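You operate a simulated robot arm through the tools that you are given. There is no shell and no other tool.

You run a simulated robot arm. Do the job below in one go: nothing can be reset, and whatever is moved stays where it is left.

JOB
Top up the washing bowl to its line, then stand both cups in it.
Fine: pour from the blue jug and put the jug back. Set down upright: blue water jug, green cup, yellow cup.

Only the result counts: the job must be done as asked and must still hold three seconds after the hand-in. Knocking over, shifting, dropping, spilling or breaking anything else fails it.

ROBOT AND FRAMES
A 7-joint arm with a two-finger parallel gripper, fixed in place. Base frame: the origin is at the foot of the arm, x ahead of it, y to its left, z up. Readings come in m, rad, newtons and seconds.
Its first joint turns from -2.897 to 2.897 rad. Payload 4.4 kg.
The TCP is the grasp point between the finger pads, 0.023 m short of the fingertips. In the tool frame z runs along the fingers and y along their closing line. The gripper opens to 0.094 m. The fingers are 0.038 m wide and 0.01 m thick; the gripper's body (0.054 by 0.096 m) begins 0.039 m behind the TCP.
Orientation is that of the tool frame in the base frame, as [roll, pitch, yaw] about the fixed x, y, z axes, in that order (R = Rz(yaw) Ry(pitch) Rx(roll)). With the fingers straight down and closing along the base's y, the tool's x points along the base's -x, its y along +y and its z along -z.

CONTROLS
- The arm moves only by the tool servo_tool. Its arguments are lists of equal length, an entry for each row: "xyz": the shift along the tool's x, y, z in m, a list of three; "rot": the turn, a rotation vector about the tool's x, y, z in degrees, a list of three. In form: {"xyz": [[tx, ty, tz], ...], "rot": [[ax, ay, az], ...]}. A call has 1 to 20 rows; each row is the pose to reach, as a shift and turn from the pose commanded when the call began, along the tool's axes at that moment. "grip" is the gripper command, from -1 (shut) to 1 (fully open), values between in proportion, set as the call begins (left out, the last holds). A row lasts 0.2 s, in which the tool goes at most 0.05 m and 0.15 rad; a call with a longer step from one row to the next is refused whole, and so is a gripper value outside its range. Where a pose cannot be reached the arm comes as near as it can. A force on the tool above 40 N (or 10 N above the force at the start of the call, whichever is more), or a blocked arm, ends the call early, and 0.2 s more pass. The fingers move at their own pace (about 0.072 m/s each) and stop on an object; they squeeze with about 38 N. The grip force told is the motor's: it shows also when the fingers shut on nothing. Time passes only in rows, and 0.2 s behind the last, so rows that repeat a pose let the fingers close. It gives the time, the measured TCP pose, the force on the tool (base axes), the opening and the grip force at its end, in the units of the frame above (readings bear some noise), with the torque about the TCP (base axes, N m) and any sound that the robot's microphone picked up.
- Cameras (640 x 400 px; columns grow to the right, rows downward): "scene" is fixed at [0.4011, -0.6492, 1.4553]; the picture's right is [0.82, -0.57, 0.00], its down [-0.24, -0.35, -0.90] and it looks along [0.51, 0.74, -0.43] (base axes); focal length 351 px, centre (320, 200). "wrist" rides on the gripper at [0.086, 0.016, -0.074] in the tool frame; the picture's right is [-0.18, 0.98, 0.00], its down [-0.58, -0.11, -0.81] and it looks along [-0.79, -0.15, 0.59] (tool axes); focal length 243 px, centre (320, 200).
- camera(camera): a new picture of that camera. No time passes.
- point_at(camera, pixels): there is no depth. For up to 12 entries [column, row, z] of the newest picture of that camera ("zoom" is the newest enlarged one), the place [x, y] in the base frame at which the ray of that pixel passes the height z, good to about 0.003 m. No time passes.
- inspect(camera, box): a new picture of the part [left, top, right, bottom] of that camera's present view, enlarged. No time passes.
- hand_in(): hands the job in; it is judged then, once.

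Unless the task says otherwise, let go and move clear before handing in.

The tools are called after "Request:" as name(argument=value, ...) on one line, values as JSON. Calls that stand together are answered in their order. servo_tool: Moves the arm, as the interface text tells. Its arguments: {"type":"object","properties":{"xyz":{"type":"array","items":{"type":"array","items":{"type":"number"}}},"rot":{"type":"array","items":{"type":"array","items":{"type":"number"}}},"grip":{"type":"number"}},"required":["xyz","rot"]} The other tools are called the same way: camera (camera) takes a picture; point_at (camera, pixels) gives the place at which the rays of pixels pass given heights; inspect (camera, box) takes an enlarged picture of a part of a camera's view; hand_in () hands the job in.

At the start:

```text
time: 0.0
tool_pos: [0.735, 0.2128, 1.2071]
tool_rot: [3.141, -0.001, -3.141]
contact_force: [0.2, -0.8, -0.9]
moment: [0.04, 0.0, -0.01]
finger_gap: 0.0941
gripper_force: 0.1
```

scene: 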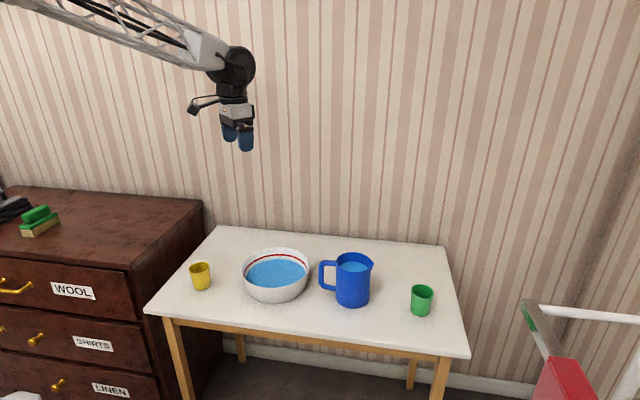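
wrist: 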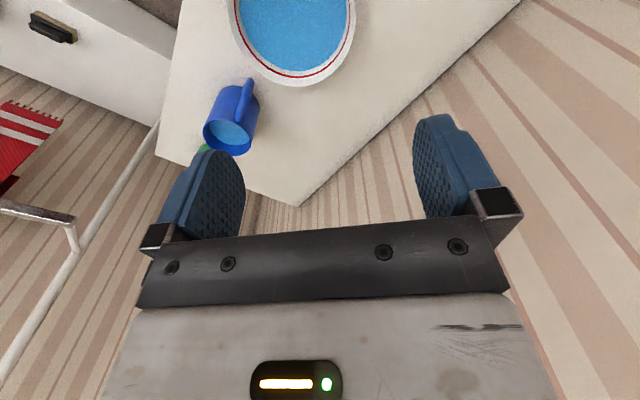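

The scene picture shows the bowl near (276,275), the blue jug at (352,280), the yellow cup at (200,276) and the green cup at (421,299). I'll enlarge these before moving anything.

Request:
inspect(camera="scene", box=[220, 230, 390, 336])

Request:
inspect(camera="scene", box=[140, 210, 480, 422])

Request:
inspect(camera="wrist", box=[150, 0, 390, 150])

```text
3.76 times, centred on (305, 283) of scene
```

zoom: 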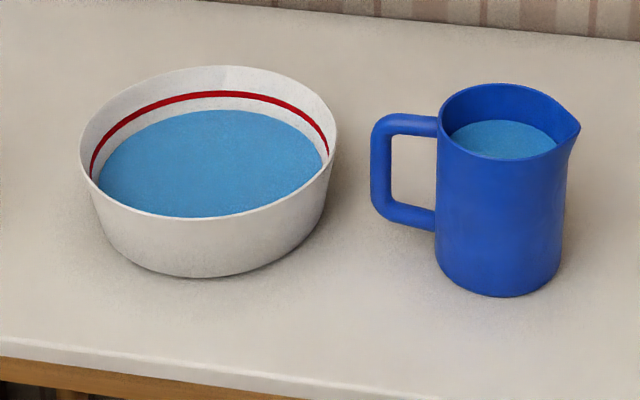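

```text
refused: 422 is not a number from 0 to 400
```

```text
2.67 times, centred on (270, 75) of wrist
```

zoom: 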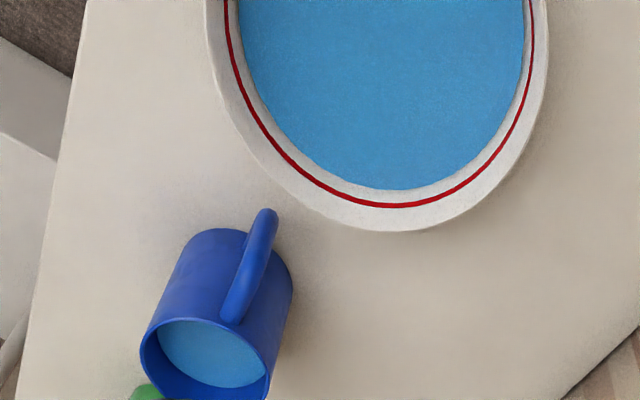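

The bowl water sits below the red line, and the jug is partly full with its handle toward the bowl. I'll triangulate the table height from corners seen in both views.

Request:
point_at(camera="scene", pixels=[[445, 246, 0.3], [445, 246, 0.7], [470, 357, 0.3], [470, 357, 0.7]])

Request:
point_at(camera="wrist", pixels=[[300, 206, 0.3], [300, 206, 0.7], [156, 155, 0.3], [156, 155, 0.7]])

Request:
inspect(camera="scene", box=[380, 240, 480, 320])

Request:
inspect(camera="scene", box=[160, 240, 260, 320])

```text
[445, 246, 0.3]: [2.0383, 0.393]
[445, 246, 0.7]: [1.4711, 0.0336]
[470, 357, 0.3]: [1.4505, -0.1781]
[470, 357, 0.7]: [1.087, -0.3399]
```

```text
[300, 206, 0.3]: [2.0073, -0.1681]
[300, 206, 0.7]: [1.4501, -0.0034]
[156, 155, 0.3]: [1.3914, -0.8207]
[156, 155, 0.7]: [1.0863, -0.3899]
```

```text
5.00 times, centred on (430, 280) of scene
```

zoom: 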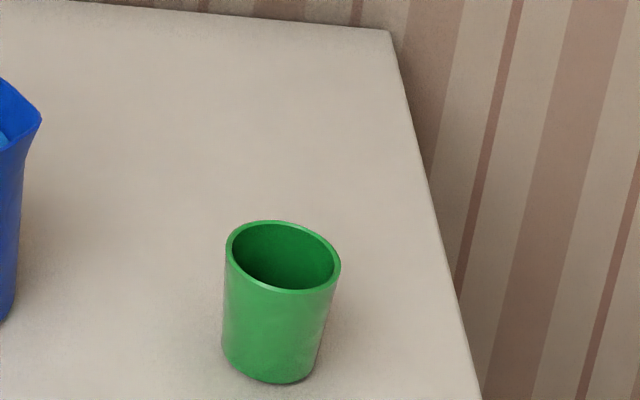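

```text
5.00 times, centred on (210, 280) of scene
```

zoom: 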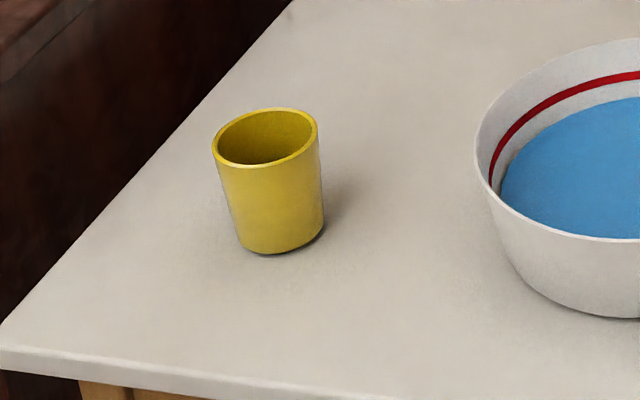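

Two corners agree on a table height of about 0.73 m. Next I'll locate the objects' bases and rims in the scene view.

Request:
camera(camera="scene")

Request:
point_at(camera="scene", pixels=[[420, 313, 0.73], [412, 308, 0.73], [431, 307, 0.73], [203, 289, 0.73], [352, 304, 0.73], [337, 299, 0.73], [369, 300, 0.73], [277, 302, 0.73], [200, 268, 0.8], [422, 291, 0.8], [354, 262, 0.9], [275, 268, 0.83]])

Request:
inspect(camera="scene", box=[230, 240, 320, 310])

Request:
inspect(camera="scene", box=[310, 240, 400, 310])

```text
taken
```

scene: 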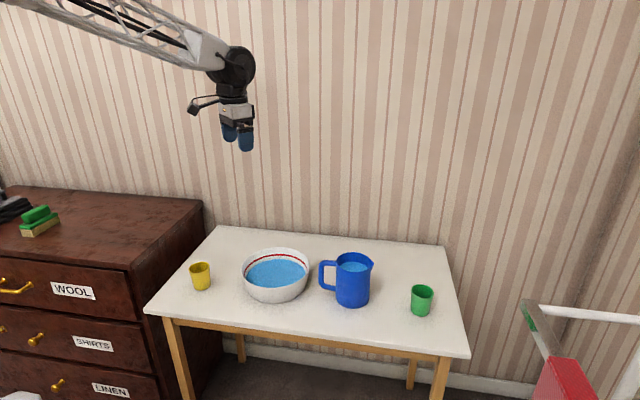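

```text
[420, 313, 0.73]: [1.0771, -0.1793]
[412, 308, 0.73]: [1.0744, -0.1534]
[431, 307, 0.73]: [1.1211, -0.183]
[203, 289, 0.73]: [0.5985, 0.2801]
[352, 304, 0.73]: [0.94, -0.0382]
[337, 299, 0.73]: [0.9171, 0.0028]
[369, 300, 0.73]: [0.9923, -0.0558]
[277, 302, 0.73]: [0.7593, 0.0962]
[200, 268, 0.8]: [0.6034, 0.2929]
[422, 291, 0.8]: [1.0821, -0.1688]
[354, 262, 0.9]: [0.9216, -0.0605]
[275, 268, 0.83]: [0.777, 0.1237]
```

```text
5.71 times, centred on (275, 275) of scene
```

zoom: 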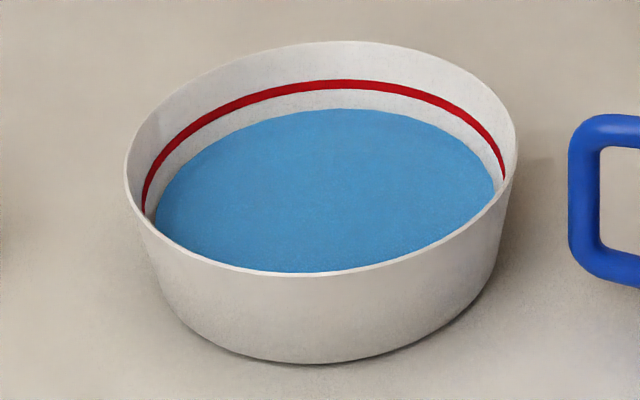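

```text
5.71 times, centred on (355, 275) of scene
```

zoom: 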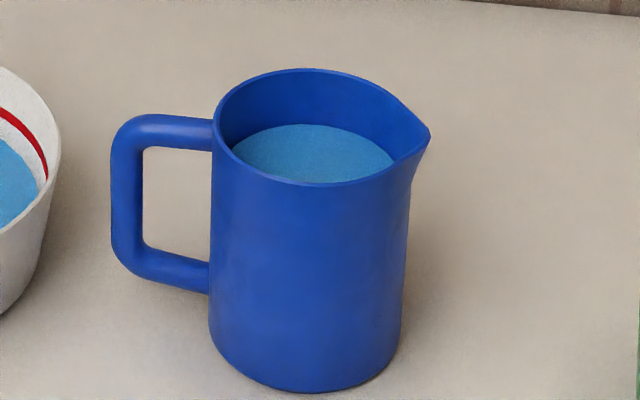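

The jug is about 0.1 m wide with its handle facing the bowl, and the green cup lies at a radius of about 1.1 m. I'll pull the hand back so the wrist camera sees the whole table and I can measure more accurately.

Request:
servo_tool(xyz=[[0.045, 0, 0], [0.09, 0, 0], [0.135, 0, 0], [0.18, 0, 0], [0.225, 0, 0], [0.25, 0, 0], [0.25, 0, 0]], rot=[[0, 0, 0], [0, 0, 0], [0, 0, 0], [0, 0, 0], [0, 0, 0], [0, 0, 0], [0, 0, 0]])

Request:
camera(camera="wrist")

```text
time: 1.6
tool_pos: [0.4852, 0.2136, 1.2045]
tool_rot: [3.141, -0.001, 3.14]
contact_force: [-0.1, -0.4, 0.5]
moment: [0.01, 0.01, -0.03]
finger_gap: 0.0939
gripper_force: 0.0
```

```text
taken
```

wrist: 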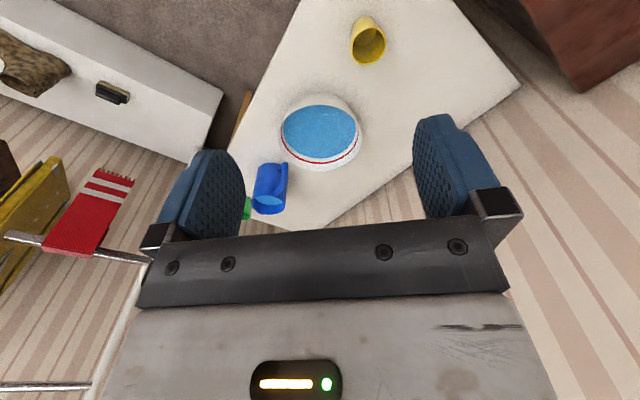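

The wrist view now shows the yellow cup (368,40), the bowl (320,135) and the jug (270,185). I'll zoom in for precise pixels.

Request:
inspect(camera="wrist", box=[240, 80, 400, 230])

Request:
inspect(camera="wrist", box=[320, 0, 420, 80])

```text
2.67 times, centred on (320, 155) of wrist
```

zoom: 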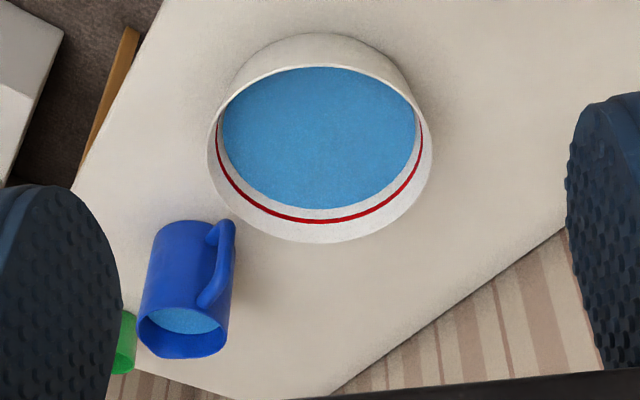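

```text
5.00 times, centred on (370, 40) of wrist
```

zoom: 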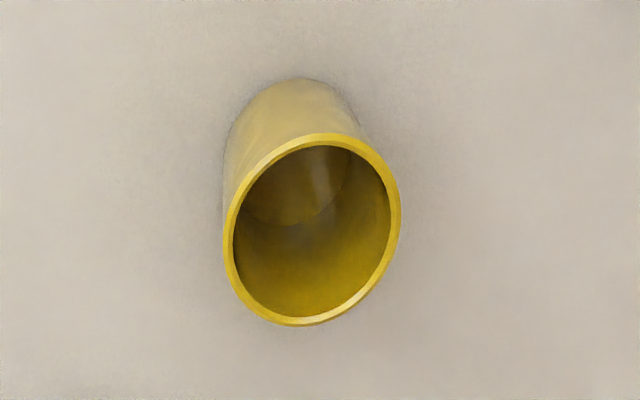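

I'll triangulate rim centres using both cameras.

Request:
point_at(camera="scene", pixels=[[199, 267.2, 0.75], [199, 267.2, 0.85], [275.2, 267.6, 0.75], [275.2, 267.6, 0.85], [353.6, 262.4, 0.85], [353.6, 262.4, 0.95], [368, 250, 0.85], [374, 263, 0.9], [331, 261.5, 0.85], [331, 261.5, 0.9], [353, 297, 0.73], [203, 285, 0.73]])

Request:
point_at(camera="wrist", pixels=[[368.4, 46, 0.75], [368.4, 46, 0.85], [320, 136.3, 0.75], [320, 136.3, 0.85], [268.3, 204.4, 0.85], [268.3, 204.4, 0.95]])

```text
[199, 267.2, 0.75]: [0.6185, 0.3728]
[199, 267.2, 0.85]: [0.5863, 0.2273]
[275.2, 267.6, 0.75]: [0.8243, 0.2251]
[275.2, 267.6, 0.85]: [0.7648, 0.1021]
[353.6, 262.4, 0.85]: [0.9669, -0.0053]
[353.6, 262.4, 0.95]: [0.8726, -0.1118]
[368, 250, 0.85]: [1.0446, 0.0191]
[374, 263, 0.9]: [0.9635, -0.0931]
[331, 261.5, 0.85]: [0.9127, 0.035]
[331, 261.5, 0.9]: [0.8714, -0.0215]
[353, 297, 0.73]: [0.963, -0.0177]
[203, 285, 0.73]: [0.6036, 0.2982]
```

```text
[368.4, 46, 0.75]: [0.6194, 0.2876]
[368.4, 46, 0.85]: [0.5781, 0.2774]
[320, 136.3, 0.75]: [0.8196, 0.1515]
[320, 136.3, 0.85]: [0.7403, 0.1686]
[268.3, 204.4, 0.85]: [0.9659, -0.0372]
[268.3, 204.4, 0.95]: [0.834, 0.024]
```

Triangulation puts the bowl rim at about (0.785, 0.16, 0.80), the jug rim at about (0.947, −0.025, 0.87) and the yellow cup rim at about (0.596, 0.281, 0.81). I'll move above the jug handle with a 35° yaw to get a closer view.

Request:
servo_tool(xyz=[[-0.04, -0.018, 0.01], [-0.08, -0.036, 0.02], [-0.12, -0.054, 0.03], [-0.16, -0.072, 0.04], [-0.2, -0.09, 0.05], [-0.24, -0.108, 0.06], [-0.28, -0.126, 0.07], [-0.32, -0.144, 0.08], [-0.36, -0.162, 0.09], [-0.38, -0.18, 0.1], [-0.38, -0.18, 0.1]], rot=[[0, 0, 4], [0, 0, 8], [0, 0, 12], [0, 0, 16], [0, 0, 20], [0, 0, 24], [0, 0, 28], [0, 0, 32], [0, 0, 35], [0, 0, 35], [0, 0, 35]])

Request:
camera(camera="wrist")

Request:
camera(camera="scene")

```text
time: 4.0
tool_pos: [0.8631, 0.0296, 1.1085]
tool_rot: [3.141, -0.001, 2.531]
contact_force: [0.1, 1.1, 0.0]
moment: [-0.02, -0.03, 0.0]
finger_gap: 0.0942
gripper_force: 0.0
```

```text
taken
```

wrist: 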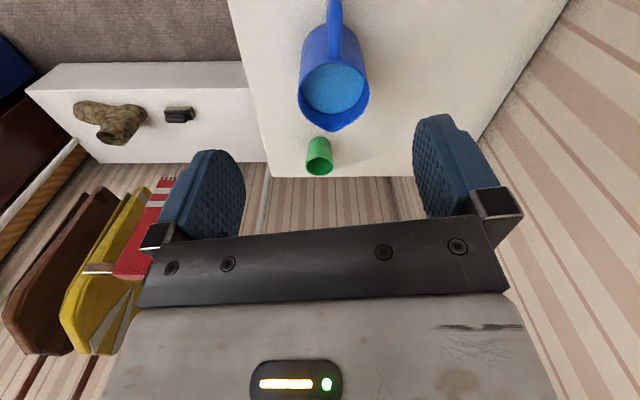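

```text
taken
```

scene: 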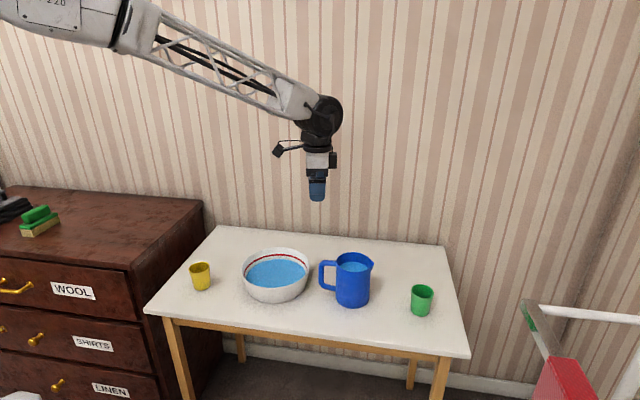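

The jug's handle points up the wrist image (334,20) with the spout near (334,130), so it lines up roughly with my yaw. I'll zoom in to measure.

Request:
inspect(camera="wrist", box=[270, 0, 400, 180])

Request:
point_at(camera="wrist", pixels=[[334, 93, 0.87], [334, 130, 0.87], [318, 170, 0.81], [318, 141, 0.73]])

```text
2.22 times, centred on (335, 90) of wrist
```

zoom: 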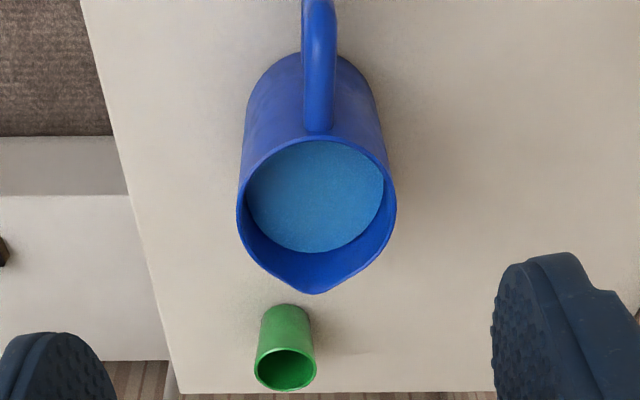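

```text
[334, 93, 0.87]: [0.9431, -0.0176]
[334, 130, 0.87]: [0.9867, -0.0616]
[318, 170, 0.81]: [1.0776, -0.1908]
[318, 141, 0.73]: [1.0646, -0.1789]
```

Now I'll place the handle line and spout on the base frame.

Request:
point_at(camera="zoom", pixels=[[320, 130, 0.855], [320, 60, 0.855], [319, 5, 0.855], [316, 293, 0.87], [317, 208, 0.87], [238, 208, 0.87], [396, 208, 0.87], [317, 137, 0.87], [285, 345, 0.81], [285, 392, 0.81], [255, 370, 0.81], [315, 370, 0.81]])

Request:
point_at(camera="scene", pixels=[[422, 290, 0.78], [422, 290, 0.83], [321, 263, 0.86], [346, 262, 0.86]])

```text
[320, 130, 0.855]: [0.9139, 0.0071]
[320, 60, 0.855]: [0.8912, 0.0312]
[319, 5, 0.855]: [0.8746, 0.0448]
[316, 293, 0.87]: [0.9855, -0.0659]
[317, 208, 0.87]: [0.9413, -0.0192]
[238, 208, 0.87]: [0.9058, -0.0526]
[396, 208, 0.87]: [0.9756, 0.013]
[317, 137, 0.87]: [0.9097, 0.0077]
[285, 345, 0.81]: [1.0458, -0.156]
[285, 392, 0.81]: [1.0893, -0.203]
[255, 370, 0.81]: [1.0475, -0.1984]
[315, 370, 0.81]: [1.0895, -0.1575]
```

```text
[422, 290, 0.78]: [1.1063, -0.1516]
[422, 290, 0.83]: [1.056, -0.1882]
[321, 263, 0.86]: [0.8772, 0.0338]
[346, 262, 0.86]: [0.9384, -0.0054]
```

The handle line runs at about 136° (spout at −44°), through jug centre (0.942,−0.020). I'll intersect scene rays with that vertical handle plane to get the handle's heights.

Request:
inspect(camera="scene", box=[310, 240, 400, 310])

Request:
point_at(camera="zoom", pixels=[[165, 131, 0.83], [165, 131, 0.87], [127, 200, 0.8], [127, 200, 0.84], [180, 268, 0.75], [180, 268, 0.79], [430, 133, 0.85], [430, 133, 0.89], [112, 150, 0.84], [112, 150, 0.88]])

```text
5.71 times, centred on (355, 275) of scene
```

zoom: 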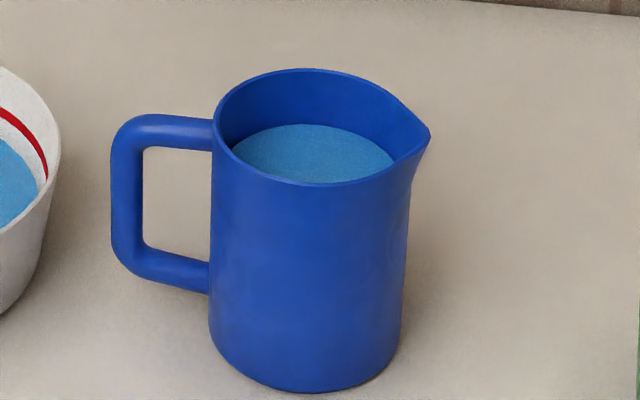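

```text
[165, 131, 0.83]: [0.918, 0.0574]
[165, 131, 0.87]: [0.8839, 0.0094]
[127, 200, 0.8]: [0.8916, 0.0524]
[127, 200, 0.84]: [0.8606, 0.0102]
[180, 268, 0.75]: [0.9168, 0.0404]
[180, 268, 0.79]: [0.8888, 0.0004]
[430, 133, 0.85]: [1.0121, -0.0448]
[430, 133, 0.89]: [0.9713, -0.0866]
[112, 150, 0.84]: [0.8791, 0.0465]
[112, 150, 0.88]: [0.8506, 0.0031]
```

From the two views, the handle's top bar is at z≈0.857, its vertical bar is 0.083 m from the jug axis, and the rim is at z≈0.87. Before gripping, I'll rehearse the pour pose empty at (0.70, 0.243, 1.05) to check that the wrist can tilt that far.

Request:
servo_tool(xyz=[[0.037, 0.012, 0.008], [0.074, 0.024, 0.016], [0.111, 0.036, 0.024], [0.148, 0.048, 0.032], [0.185, 0.06, 0.04], [0.222, 0.072, 0.05], [0.256, 0.081, 0.0585], [0.256, 0.081, 0.0585]], rot=[[0, 0, 2], [0, 0, 4], [0, 0, 6], [0, 0, 8], [0, 0, 9], [0, 0, 9], [0, 0, 9], [0, 0, 9]])

Request:
servo_tool(xyz=[[0, 0, 0], [0, 0, 0], [0, 0, 0], [0, 0, 0], [0, 0, 0], [0, 0, 0], [0, 0, 0], [0, 0, 0]], rot=[[0, 8, 0], [0, 16, 0], [0, 24, 0], [0, 32, 0], [0, 40, 0], [0, 48, 0], [0, 55, 0], [0, 55, 0]])

Request:
camera(camera="scene")

```text
time: 5.8
tool_pos: [0.702, 0.2475, 1.049]
tool_rot: [3.141, 0.002, 2.374]
contact_force: [-0.4, 0.1, -0.5]
moment: [-0.04, -0.03, 0.0]
finger_gap: 0.0942
gripper_force: 0.0
```

```text
time: 7.6
tool_pos: [0.7015, 0.2474, 1.048]
tool_rot: [-3.141, -0.963, 2.372]
contact_force: [0.4, 0.2, 0.0]
moment: [0.0, 0.03, 0.02]
finger_gap: 0.0938
gripper_force: 0.1
```

```text
taken
```

scene: 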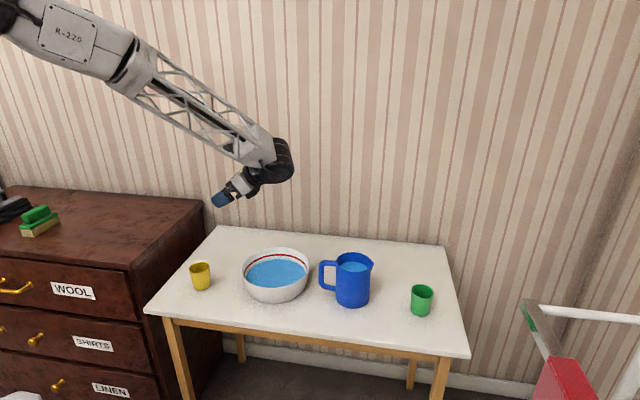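

The 55° back tilt is reachable with no trouble. From here the wrist camera looks straight down, so I'll use it to refine the bowl and yellow cup positions.

Request:
camera(camera="wrist")

```text
taken
```

wrist: 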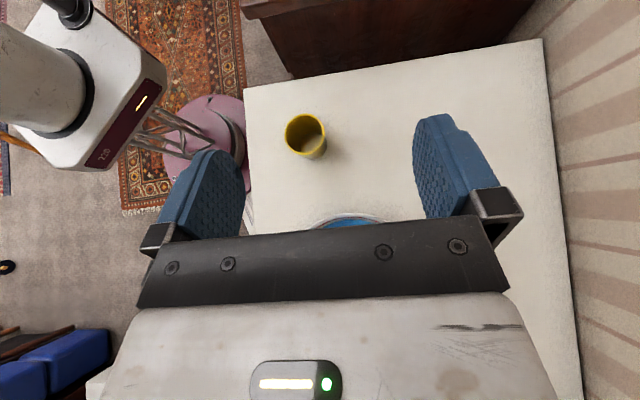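

I'll swing to the pre-grasp pose, tilted 25° toward the jug and 0.12 m back from the handle, then check alignment.

Request:
point_at(camera="wrist", pixels=[[306, 135, 0.81], [286, 135, 0.81], [327, 135, 0.81], [306, 114, 0.81], [347, 214, 0.8]])

Request:
servo_tool(xyz=[[-0.0213, -0.0025, -0.0132], [-0.0426, -0.0051, -0.0264], [-0.064, -0.0076, -0.0395], [-0.0853, -0.0101, -0.0527], [-0.1066, -0.0127, -0.0659], [-0.1279, -0.0152, -0.0791], [-0.1492, -0.0177, -0.0923], [-0.1706, -0.0202, -0.1054], [-0.1919, -0.0228, -0.1186], [-0.2132, -0.0253, -0.1318], [-0.2132, -0.0253, -0.1318]], rot=[[0, -8, 0], [0, -16, 0], [0, -24, 0], [0, -32, 0], [0, -40, 0], [0, -48, 0], [0, -56, 0], [0, -64, 0], [0, -72, 0], [0, -80, 0], [0, -80, 0]])

Request:
camera(camera="scene")

Request:
camera(camera="wrist")

```text
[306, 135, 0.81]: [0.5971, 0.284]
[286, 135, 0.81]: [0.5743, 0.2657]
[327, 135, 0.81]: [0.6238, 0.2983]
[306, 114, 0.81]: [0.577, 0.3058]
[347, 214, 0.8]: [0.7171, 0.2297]
```

```text
time: 10.0
tool_pos: [0.8483, 0.0672, 0.9503]
tool_rot: [3.141, 0.44, 2.373]
contact_force: [0.3, 0.1, -0.8]
moment: [0.02, -0.03, 0.01]
finger_gap: 0.0939
gripper_force: 0.0
```

```text
taken
```

scene: 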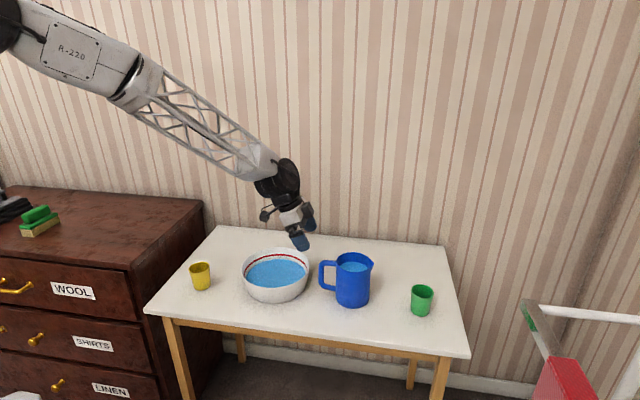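

```text
taken
```

wrist: 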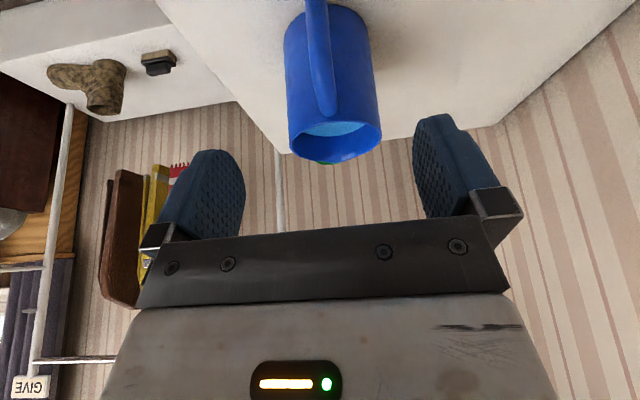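

The pre-grasp was reached. I'll check the handle line again from this closer view (bar from about (318,5) to (331,112)).

Request:
inspect(camera="wrist", box=[260, 0, 400, 170])

Request:
point_at(camera="wrist", pixels=[[328, 110, 0.857], [324, 80, 0.857], [320, 50, 0.857], [335, 140, 0.87], [336, 160, 0.871]])

```text
2.35 times, centred on (330, 85) of wrist
```

zoom: 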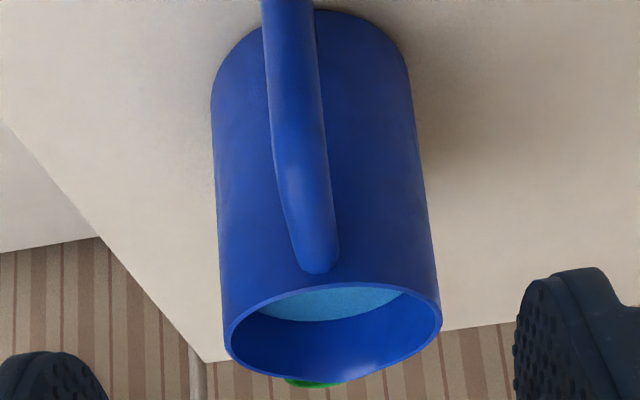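

```text
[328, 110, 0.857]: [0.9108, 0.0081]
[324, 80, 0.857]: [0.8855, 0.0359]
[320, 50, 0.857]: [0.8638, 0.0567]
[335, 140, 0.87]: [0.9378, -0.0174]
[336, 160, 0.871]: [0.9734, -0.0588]
```

The alignment is within about 2 mm. I'll advance along the fingers onto the handle corner with the gripper open.

Request:
servo_tool(xyz=[[0.0, 0.0023, 0.03], [0.0, 0.0023, 0.06], [0.001, 0.0023, 0.085], [0.001, 0.0023, 0.105], [0.001, 0.0023, 0.121], [0.001, 0.0023, 0.121]], rot=[[0, 0, 0], [0, 0, 0], [0, 0, 0], [0, 0, 0], [0, 0, 0], [0, 0, 0]], grip=1)

Request:
camera(camera="wrist")

Request:
inspect(camera="scene", box=[240, 180, 400, 310])

```text
time: 11.4
tool_pos: [0.8878, 0.0337, 0.8404]
tool_rot: [3.141, 0.437, 2.374]
contact_force: [-0.2, -0.5, 0.3]
moment: [-0.01, -0.02, -0.01]
finger_gap: 0.0942
gripper_force: 0.0
```

```text
taken
```

wrist: 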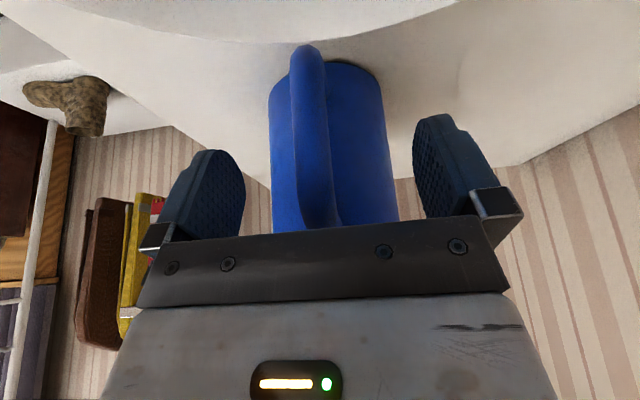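

```text
3.08 times, centred on (320, 245) of scene
```

zoom: 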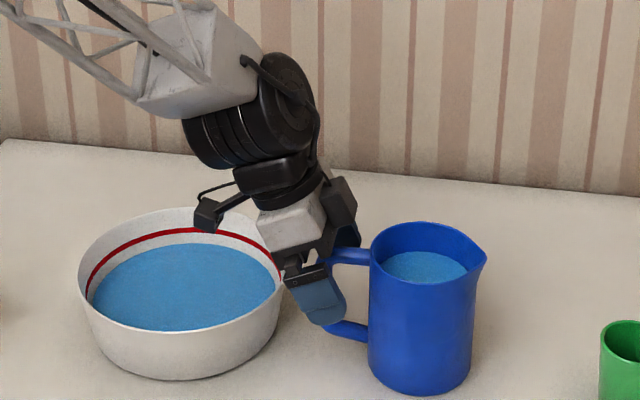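

The fingers straddle the handle's upper corner with no contact. I'll close the gripper.

Request:
servo_tool(xyz=[[0, 0, 0], [0, 0, 0], [0, 0, 0], [0, 0, 0], [0, 0, 0], [0, 0, 0]], rot=[[0, 0, 0], [0, 0, 0], [0, 0, 0], [0, 0, 0], [0, 0, 0], [0, 0, 0]], grip=-1)

Request:
inspect(camera="scene", box=[240, 180, 400, 310])

```text
time: 12.8
tool_pos: [0.8864, 0.0328, 0.8409]
tool_rot: [3.14, 0.436, 2.373]
contact_force: [0.7, -2.0, 1.8]
moment: [-0.14, -0.36, -0.25]
finger_gap: 0.0168
gripper_force: 37.9
```

```text
3.08 times, centred on (320, 245) of scene
```

zoom: 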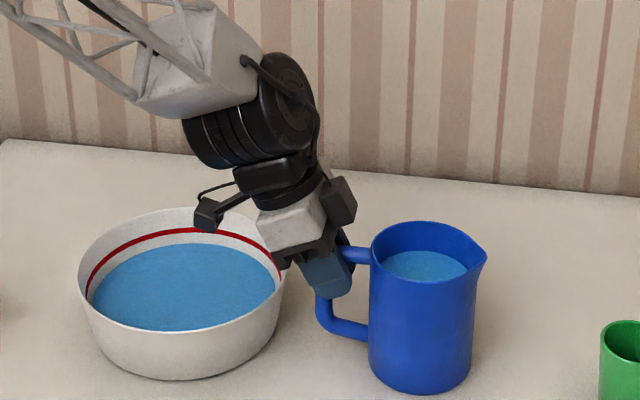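

The handle is gripped (gap 0.0168 m, 37.9 N). I'll lift 2 cm and check for droop or slip.

Request:
servo_tool(xyz=[[-0.002, 0, -0.0045], [-0.0042, 0, -0.009], [-0.0063, 0, -0.0136], [-0.0085, 0, -0.0181], [-0.0085, 0, -0.0181], [-0.0085, 0, -0.0181]], rot=[[0, 0, 0], [0, 0, 0], [0, 0, 0], [0, 0, 0], [0, 0, 0], [0, 0, 0]])

Request:
inspect(camera="scene", box=[240, 180, 400, 310])

```text
time: 14.2
tool_pos: [0.8875, 0.0356, 0.8609]
tool_rot: [-3.141, 0.437, 2.374]
contact_force: [-2.1, -4.7, 5.0]
moment: [-0.4, -0.48, -0.41]
finger_gap: 0.0168
gripper_force: 37.8
```

```text
3.08 times, centred on (320, 245) of scene
```

zoom: 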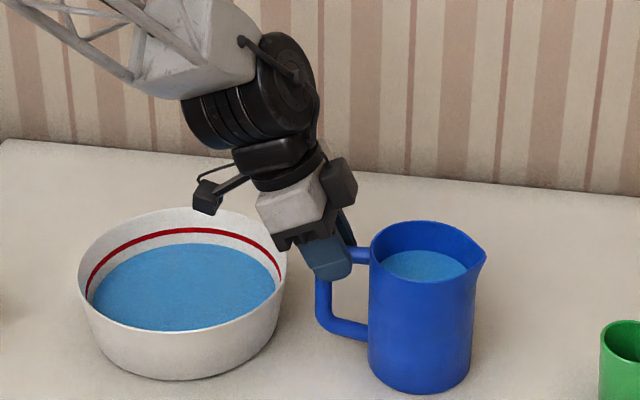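

The hand rose 2 cm but the jug (bottom at (420,395) in the zoom) hasn't moved, so the pads slid up the handle. I'll look closer from both cameras.

Request:
camera(camera="wrist")

Request:
inspect(camera="scene", box=[300, 225, 380, 310])

```text
taken
```

wrist: 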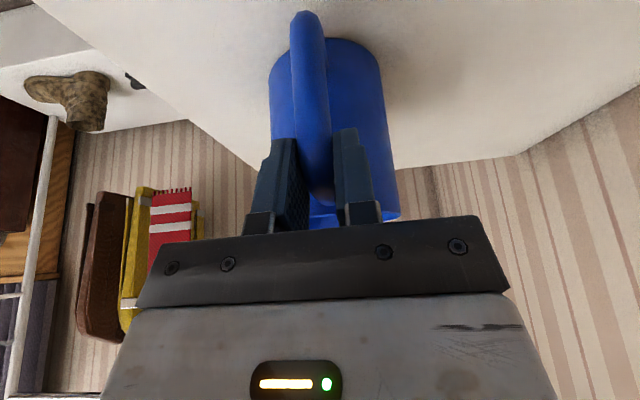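

```text
4.71 times, centred on (340, 268) of scene
```

zoom: 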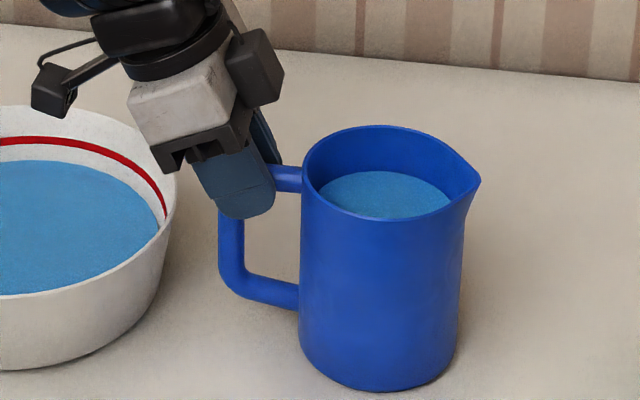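

The pads clearly slid on the round bar and the jug stayed put, so friction there is low. I'll slide back down the same 2 cm while closed and read the force to estimate it.

Request:
servo_tool(xyz=[[0.002, 0, 0.0045], [0.0042, 0, 0.009]], rot=[[0, 0, 0], [0, 0, 0]])

Request:
servo_tool(xyz=[[0.002, 0, 0.0045], [0.0043, 0, 0.0091]], rot=[[0, 0, 0], [0, 0, 0]])

Request:
camera(camera="wrist")

```text
time: 14.8
tool_pos: [0.888, 0.0368, 0.8516]
tool_rot: [3.137, 0.438, 2.371]
contact_force: [-6.9, 6.9, 35.3]
moment: [-0.14, -0.16, -0.07]
finger_gap: 0.0167
gripper_force: 38.2
```

```text
time: 15.4
tool_pos: [0.888, 0.0361, 0.8428]
tool_rot: [3.138, 0.438, 2.373]
contact_force: [-1.2, 0.8, 5.3]
moment: [0.06, -0.03, -0.02]
finger_gap: 0.0168
gripper_force: 38.4
stopped in row 2: the force on the tool passed its limit at 48 N (the readings are from after the stop); the commanded pose is now the measured one
```

```text
taken
```

wrist: 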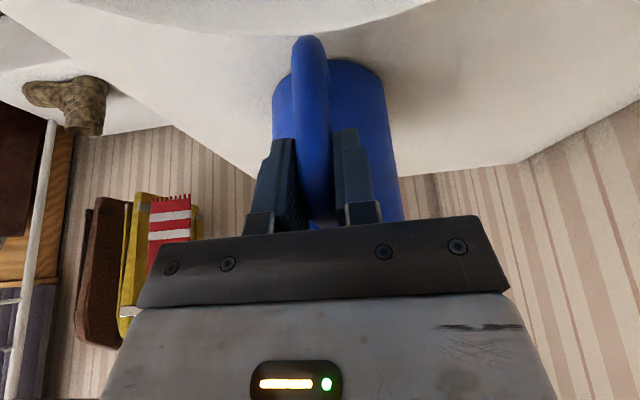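

Pushing down took 35–48 N, so friction isn't negligible. I'll lift in very small steps and read the force each time to see what resists.

Request:
servo_tool(xyz=[[-0.0013, 0, -0.0027]], rot=[[0, 0, 0]])

Request:
servo_tool(xyz=[[-0.0013, 0, -0.0027]], rot=[[0, 0, 0]])

Request:
servo_tool(xyz=[[-0.0013, 0, -0.0027]], rot=[[0, 0, 0]])

Request:
inspect(camera="scene", box=[300, 225, 380, 310])

```text
time: 15.8
tool_pos: [0.8872, 0.0359, 0.8447]
tool_rot: [3.14, 0.436, 2.374]
contact_force: [0.7, 0.0, -6.3]
moment: [0.36, 0.39, 0.0]
finger_gap: 0.0166
gripper_force: 38.2
```

```text
time: 16.2
tool_pos: [0.8872, 0.0352, 0.8477]
tool_rot: [3.14, 0.437, 2.373]
contact_force: [-0.2, 0.7, -8.2]
moment: [0.34, 0.38, 0.0]
finger_gap: 0.0171
gripper_force: 38.2
```

```text
time: 16.6
tool_pos: [0.8891, 0.0341, 0.8519]
tool_rot: [3.139, 0.437, 2.375]
contact_force: [-0.3, -0.2, -7.7]
moment: [0.34, 0.36, -0.02]
finger_gap: 0.0166
gripper_force: 37.5
```

```text
4.71 times, centred on (340, 268) of scene
```

zoom: 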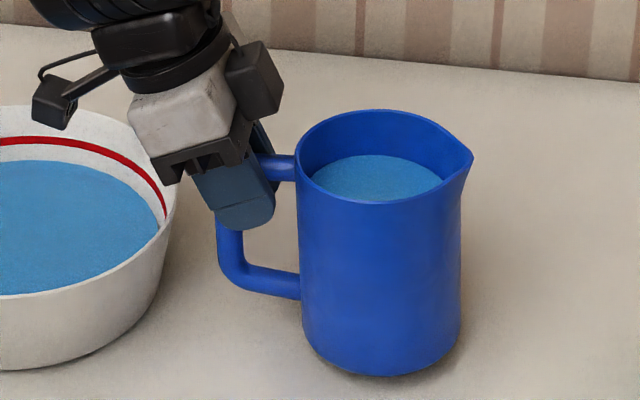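

Now the jug does lift: −7.7 N load (about 0.79 kg), rim raised about 9 mm. I'll hold still for a moment to see whether it creeps.

Request:
servo_tool(xyz=[[0, 0, 0], [0, 0, 0], [0, 0, 0], [0, 0, 0], [0, 0, 0]], rot=[[0, 0, 0], [0, 0, 0], [0, 0, 0], [0, 0, 0], [0, 0, 0]])

Request:
inspect(camera="scene", box=[300, 225, 380, 310])

```text
time: 17.8
tool_pos: [0.8868, 0.0353, 0.8512]
tool_rot: [3.14, 0.439, 2.374]
contact_force: [0.0, -0.6, -7.8]
moment: [0.35, 0.32, 0.01]
finger_gap: 0.0169
gripper_force: 37.5
```

```text
4.71 times, centred on (340, 268) of scene
```

zoom: 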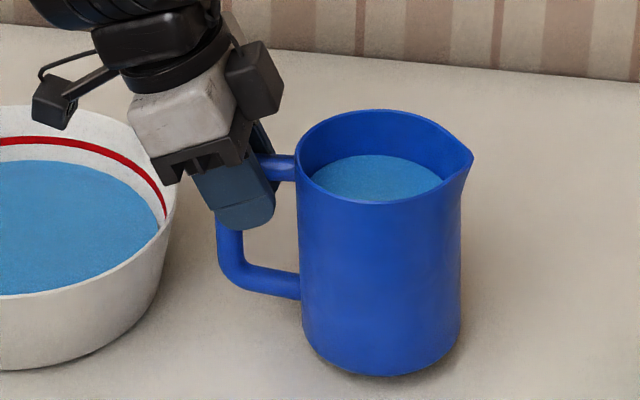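

There's no creep, and the load is steady at −7.8 N. I'll continue lifting gently.

Request:
servo_tool(xyz=[[-0.0015, 0, -0.0033], [-0.0034, 0, -0.0072], [-0.0055, 0, -0.0118], [-0.0076, 0, -0.0163], [-0.0106, 0, -0.0226], [-0.0127, 0, -0.0272], [-0.0127, 0, -0.0272]], rot=[[0, 0, 0], [0, 0, 0], [0, 0, 0], [0, 0, 0], [0, 0, 0], [0, 0, 0], [0, 0, 0]])

Request:
inspect(camera="scene", box=[240, 180, 400, 310])

```text
time: 19.4
tool_pos: [0.8891, 0.0353, 0.8821]
tool_rot: [3.139, 0.438, 2.372]
contact_force: [0.0, 0.3, -7.4]
moment: [0.3, 0.38, 0.01]
finger_gap: 0.0169
gripper_force: 38.5
```

```text
3.08 times, centred on (320, 245) of scene
```

zoom: 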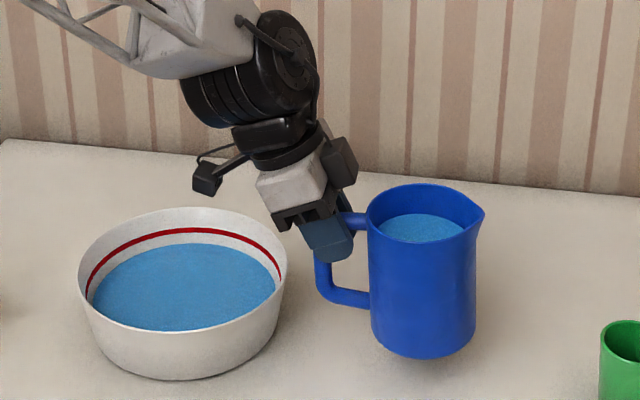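

The jug is lifted 4 cm and stable. I'll raise another 10 cm to clear the bowl.

Request:
servo_tool(xyz=[[-0.0034, 0, -0.0072], [-0.0085, 0, -0.0181], [-0.0148, 0, -0.0317], [-0.0211, 0, -0.0453], [-0.0275, 0, -0.0589], [-0.0338, 0, -0.0725], [-0.0389, 0, -0.0834], [-0.0423, 0, -0.0906], [-0.0423, 0, -0.0906]], rot=[[0, 0, 0], [0, 0, 0], [0, 0, 0], [0, 0, 0], [0, 0, 0], [0, 0, 0], [0, 0, 0], [0, 0, 0], [0, 0, 0]])

Request:
inspect(camera="scene", box=[220, 150, 420, 310])

```text
time: 21.4
tool_pos: [0.8899, 0.0374, 0.9823]
tool_rot: [3.139, 0.437, 2.372]
contact_force: [-0.5, -0.7, -8.2]
moment: [0.33, 0.33, -0.03]
finger_gap: 0.0166
gripper_force: 37.9
```

```text
2.50 times, centred on (320, 230) of scene
```

zoom: 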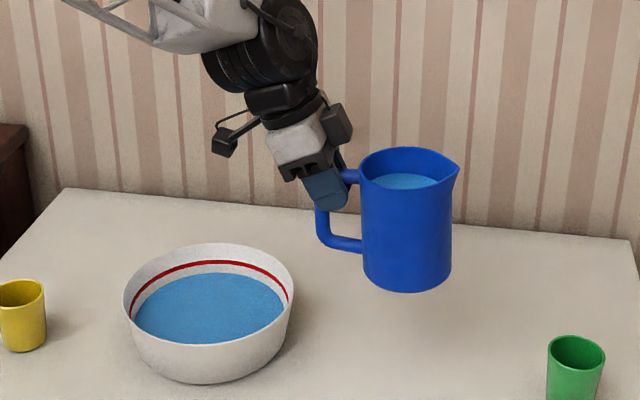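

The jug is level at z≈0.87 (bottom), above the bowl rim. I'll carry it smoothly over the bowl to the pour position with the TCP at (0.713, 0.23, 0.985).

Request:
servo_tool(xyz=[[0.0085, 0.0005, -0.0041], [0.0235, 0.0015, -0.0113], [0.0423, 0.0027, -0.0203], [0.0634, 0.004, -0.0305], [0.0846, 0.0054, -0.0407], [0.1058, 0.0067, -0.0508], [0.1269, 0.0081, -0.061], [0.148, 0.0094, -0.0712], [0.1692, 0.0108, -0.0814], [0.1903, 0.0121, -0.0915], [0.209, 0.0133, -0.1005], [0.2235, 0.0143, -0.1075], [0.232, 0.0148, -0.1116], [0.235, 0.015, -0.113], [0.235, 0.015, -0.113]], rot=[[0, 0, 0], [0, 0, 0], [0, 0, 0], [0, 0, 0], [0, 0, 0], [0, 0, 0], [0, 0, 0], [0, 0, 0], [0, 0, 0], [0, 0, 0], [0, 0, 0], [0, 0, 0], [0, 0, 0], [0, 0, 0], [0, 0, 0]])

Request:
camera(camera="scene")

Request:
inspect(camera="scene", box=[180, 180, 340, 310])

```text
time: 24.6
tool_pos: [0.7106, 0.2286, 0.9855]
tool_rot: [-3.141, 0.438, 2.374]
contact_force: [-0.1, -1.0, -7.4]
moment: [0.33, 0.36, 0.0]
finger_gap: 0.0167
gripper_force: 38.4
```

```text
taken
```

scene: 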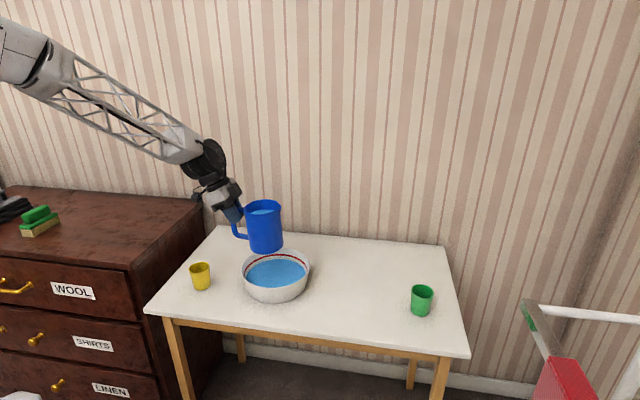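

```text
3.08 times, centred on (260, 245) of scene
```

zoom: 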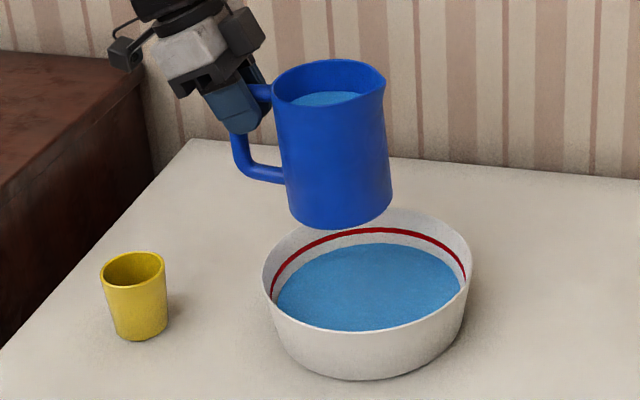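

The jug sits over the near-left half of the bowl. I'll begin tilting gradually about the grip: first 18°.

Request:
servo_tool(xyz=[[0, 0, 0], [0, 0, 0], [0, 0, 0], [0, 0, 0], [0, 0, 0], [0, 0, 0], [0, 0, 0]], rot=[[0, 2, 0], [0, 5, 0], [0, 9, 0], [0, 13, 0], [0, 16, 0], [0, 18, 0], [0, 18, 0]])

Request:
inspect(camera="scene", box=[180, 180, 340, 310])

```text
time: 26.2
tool_pos: [0.7103, 0.2273, 0.9843]
tool_rot: [3.141, 0.123, 2.374]
contact_force: [-0.1, 0.2, -7.9]
moment: [0.27, 0.26, 0.03]
finger_gap: 0.0164
gripper_force: 37.9
```

```text
3.08 times, centred on (260, 245) of scene
```

zoom: 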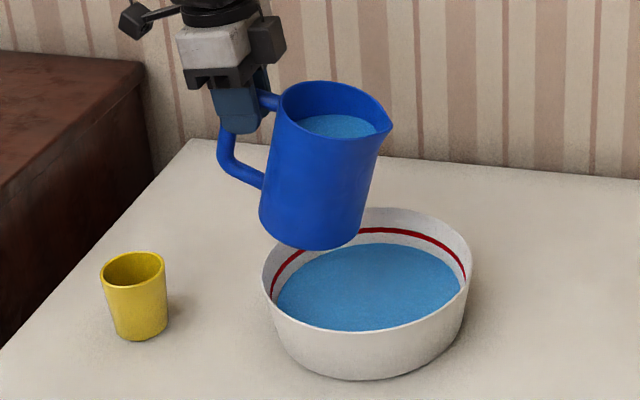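

The water hasn't reached the lip yet, and the bottom of the jug clears the bowl. I'll tilt a further 12°.

Request:
servo_tool(xyz=[[0, 0, 0], [0, 0, 0], [0, 0, 0], [0, 0, 0], [0, 0, 0]], rot=[[0, 3, 0], [0, 6, 0], [0, 9, 0], [0, 12, 0], [0, 12, 0]])

Request:
inspect(camera="scene", box=[180, 180, 340, 310])

```text
time: 27.4
tool_pos: [0.7119, 0.2277, 0.9856]
tool_rot: [3.14, -0.085, 2.374]
contact_force: [-0.2, 1.4, -7.6]
moment: [0.19, 0.18, 0.02]
finger_gap: 0.0168
gripper_force: 38.1
```

```text
3.08 times, centred on (260, 245) of scene
```

zoom: 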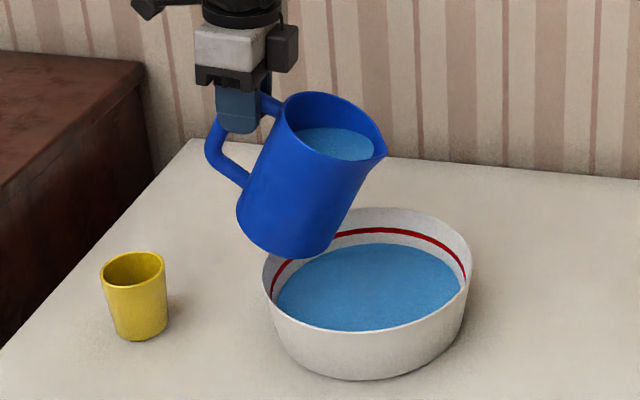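

At 30° the water is just near the lip with no flow yet (force still about −7.7 N). I'll add 5° steps.

Request:
servo_tool(xyz=[[0, 0, 0], [0, 0, 0], [0, 0, 0]], rot=[[0, 2.5, 0], [0, 5, 0], [0, 5, 0]])

Request:
inspect(camera="scene", box=[180, 180, 340, 310])

```text
time: 28.2
tool_pos: [0.7098, 0.2269, 0.9837]
tool_rot: [3.139, -0.174, 2.374]
contact_force: [-0.1, -0.5, -7.5]
moment: [0.12, 0.13, 0.0]
finger_gap: 0.0165
gripper_force: 37.7
```

```text
3.08 times, centred on (260, 245) of scene
```

zoom: 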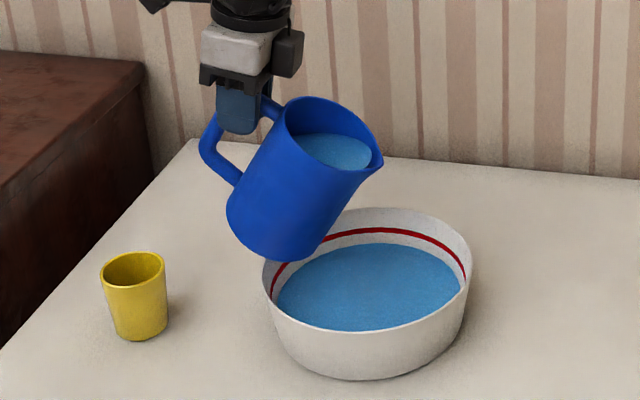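

Still no flow. I'll raise 1.5 cm for rim clearance and tilt 5° more.

Request:
servo_tool(xyz=[[0.0026, 0, -0.0148], [0.0026, 0, -0.0148], [0.0026, 0, -0.0148], [0.0026, 0, -0.0148]], rot=[[0, 0, 0], [0, 2.5, 0], [0, 5, 0], [0, 5, 0]])

Request:
inspect(camera="scene", box=[180, 180, 340, 310])

```text
time: 29.2
tool_pos: [0.7101, 0.2279, 0.9992]
tool_rot: [3.139, -0.263, 2.373]
contact_force: [0.3, -0.3, -7.9]
moment: [0.11, 0.11, -0.01]
finger_gap: 0.0167
gripper_force: 38.1
```

```text
3.08 times, centred on (260, 245) of scene
```

zoom: 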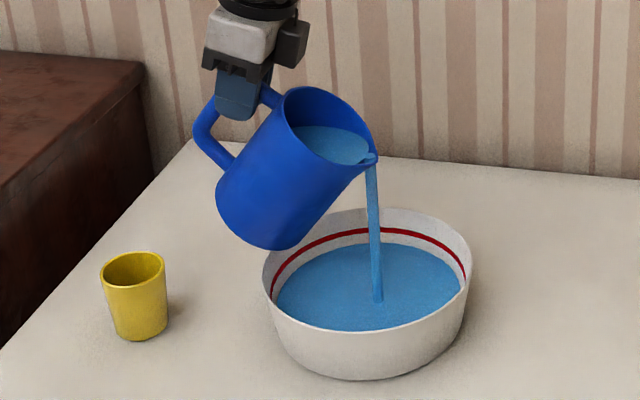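

The stream is flowing and lands inside the bowl at zoom (377,298). I'll hold for a second and re-check.

Request:
servo_tool(xyz=[[0, 0, 0], [0, 0, 0], [0, 0, 0], [0, 0, 0]], rot=[[0, 0, 0], [0, 0, 0], [0, 0, 0], [0, 0, 0]])

Request:
inspect(camera="scene", box=[180, 180, 340, 310])

```text
time: 30.2
tool_pos: [0.7097, 0.2266, 0.9988]
tool_rot: [3.139, -0.261, 2.375]
contact_force: [0.2, 0.9, -6.8]
moment: [0.07, 0.12, -0.04]
finger_gap: 0.0168
gripper_force: 38.4
```

```text
3.08 times, centred on (260, 245) of scene
```

zoom: 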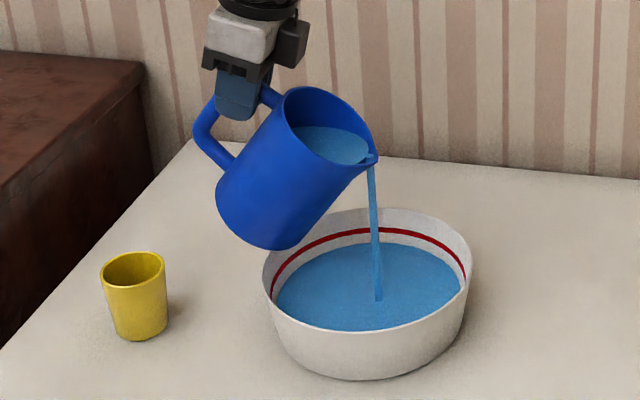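

The stream is thinning and the bowl level (back edge at row 243) is still below the red line (about row 230). I'll tilt 4° more and hold.

Request:
servo_tool(xyz=[[0, 0, 0], [0, 0, 0], [0, 0, 0], [0, 0, 0], [0, 0, 0]], rot=[[0, 2, 0], [0, 4, 0], [0, 4, 0], [0, 4, 0], [0, 4, 0]])

Request:
inspect(camera="scene", box=[180, 180, 340, 310])

Request:
inspect(camera="scene", box=[240, 240, 315, 287])

```text
time: 31.4
tool_pos: [0.7113, 0.2269, 0.9996]
tool_rot: [3.139, -0.33, 2.373]
contact_force: [0.2, -0.2, -6.8]
moment: [0.12, 0.06, 0.02]
finger_gap: 0.0166
gripper_force: 38.3
```

```text
3.08 times, centred on (260, 245) of scene
```

zoom: 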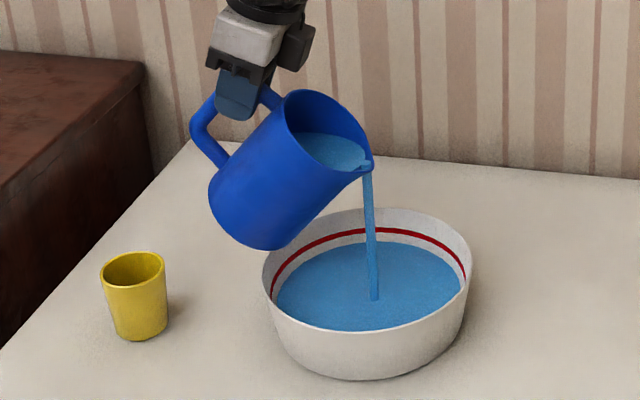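

```text
8.51 times, centred on (278, 264) of scene
```

zoom: 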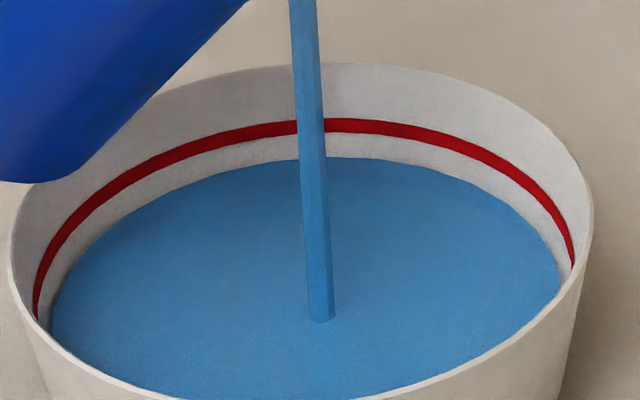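

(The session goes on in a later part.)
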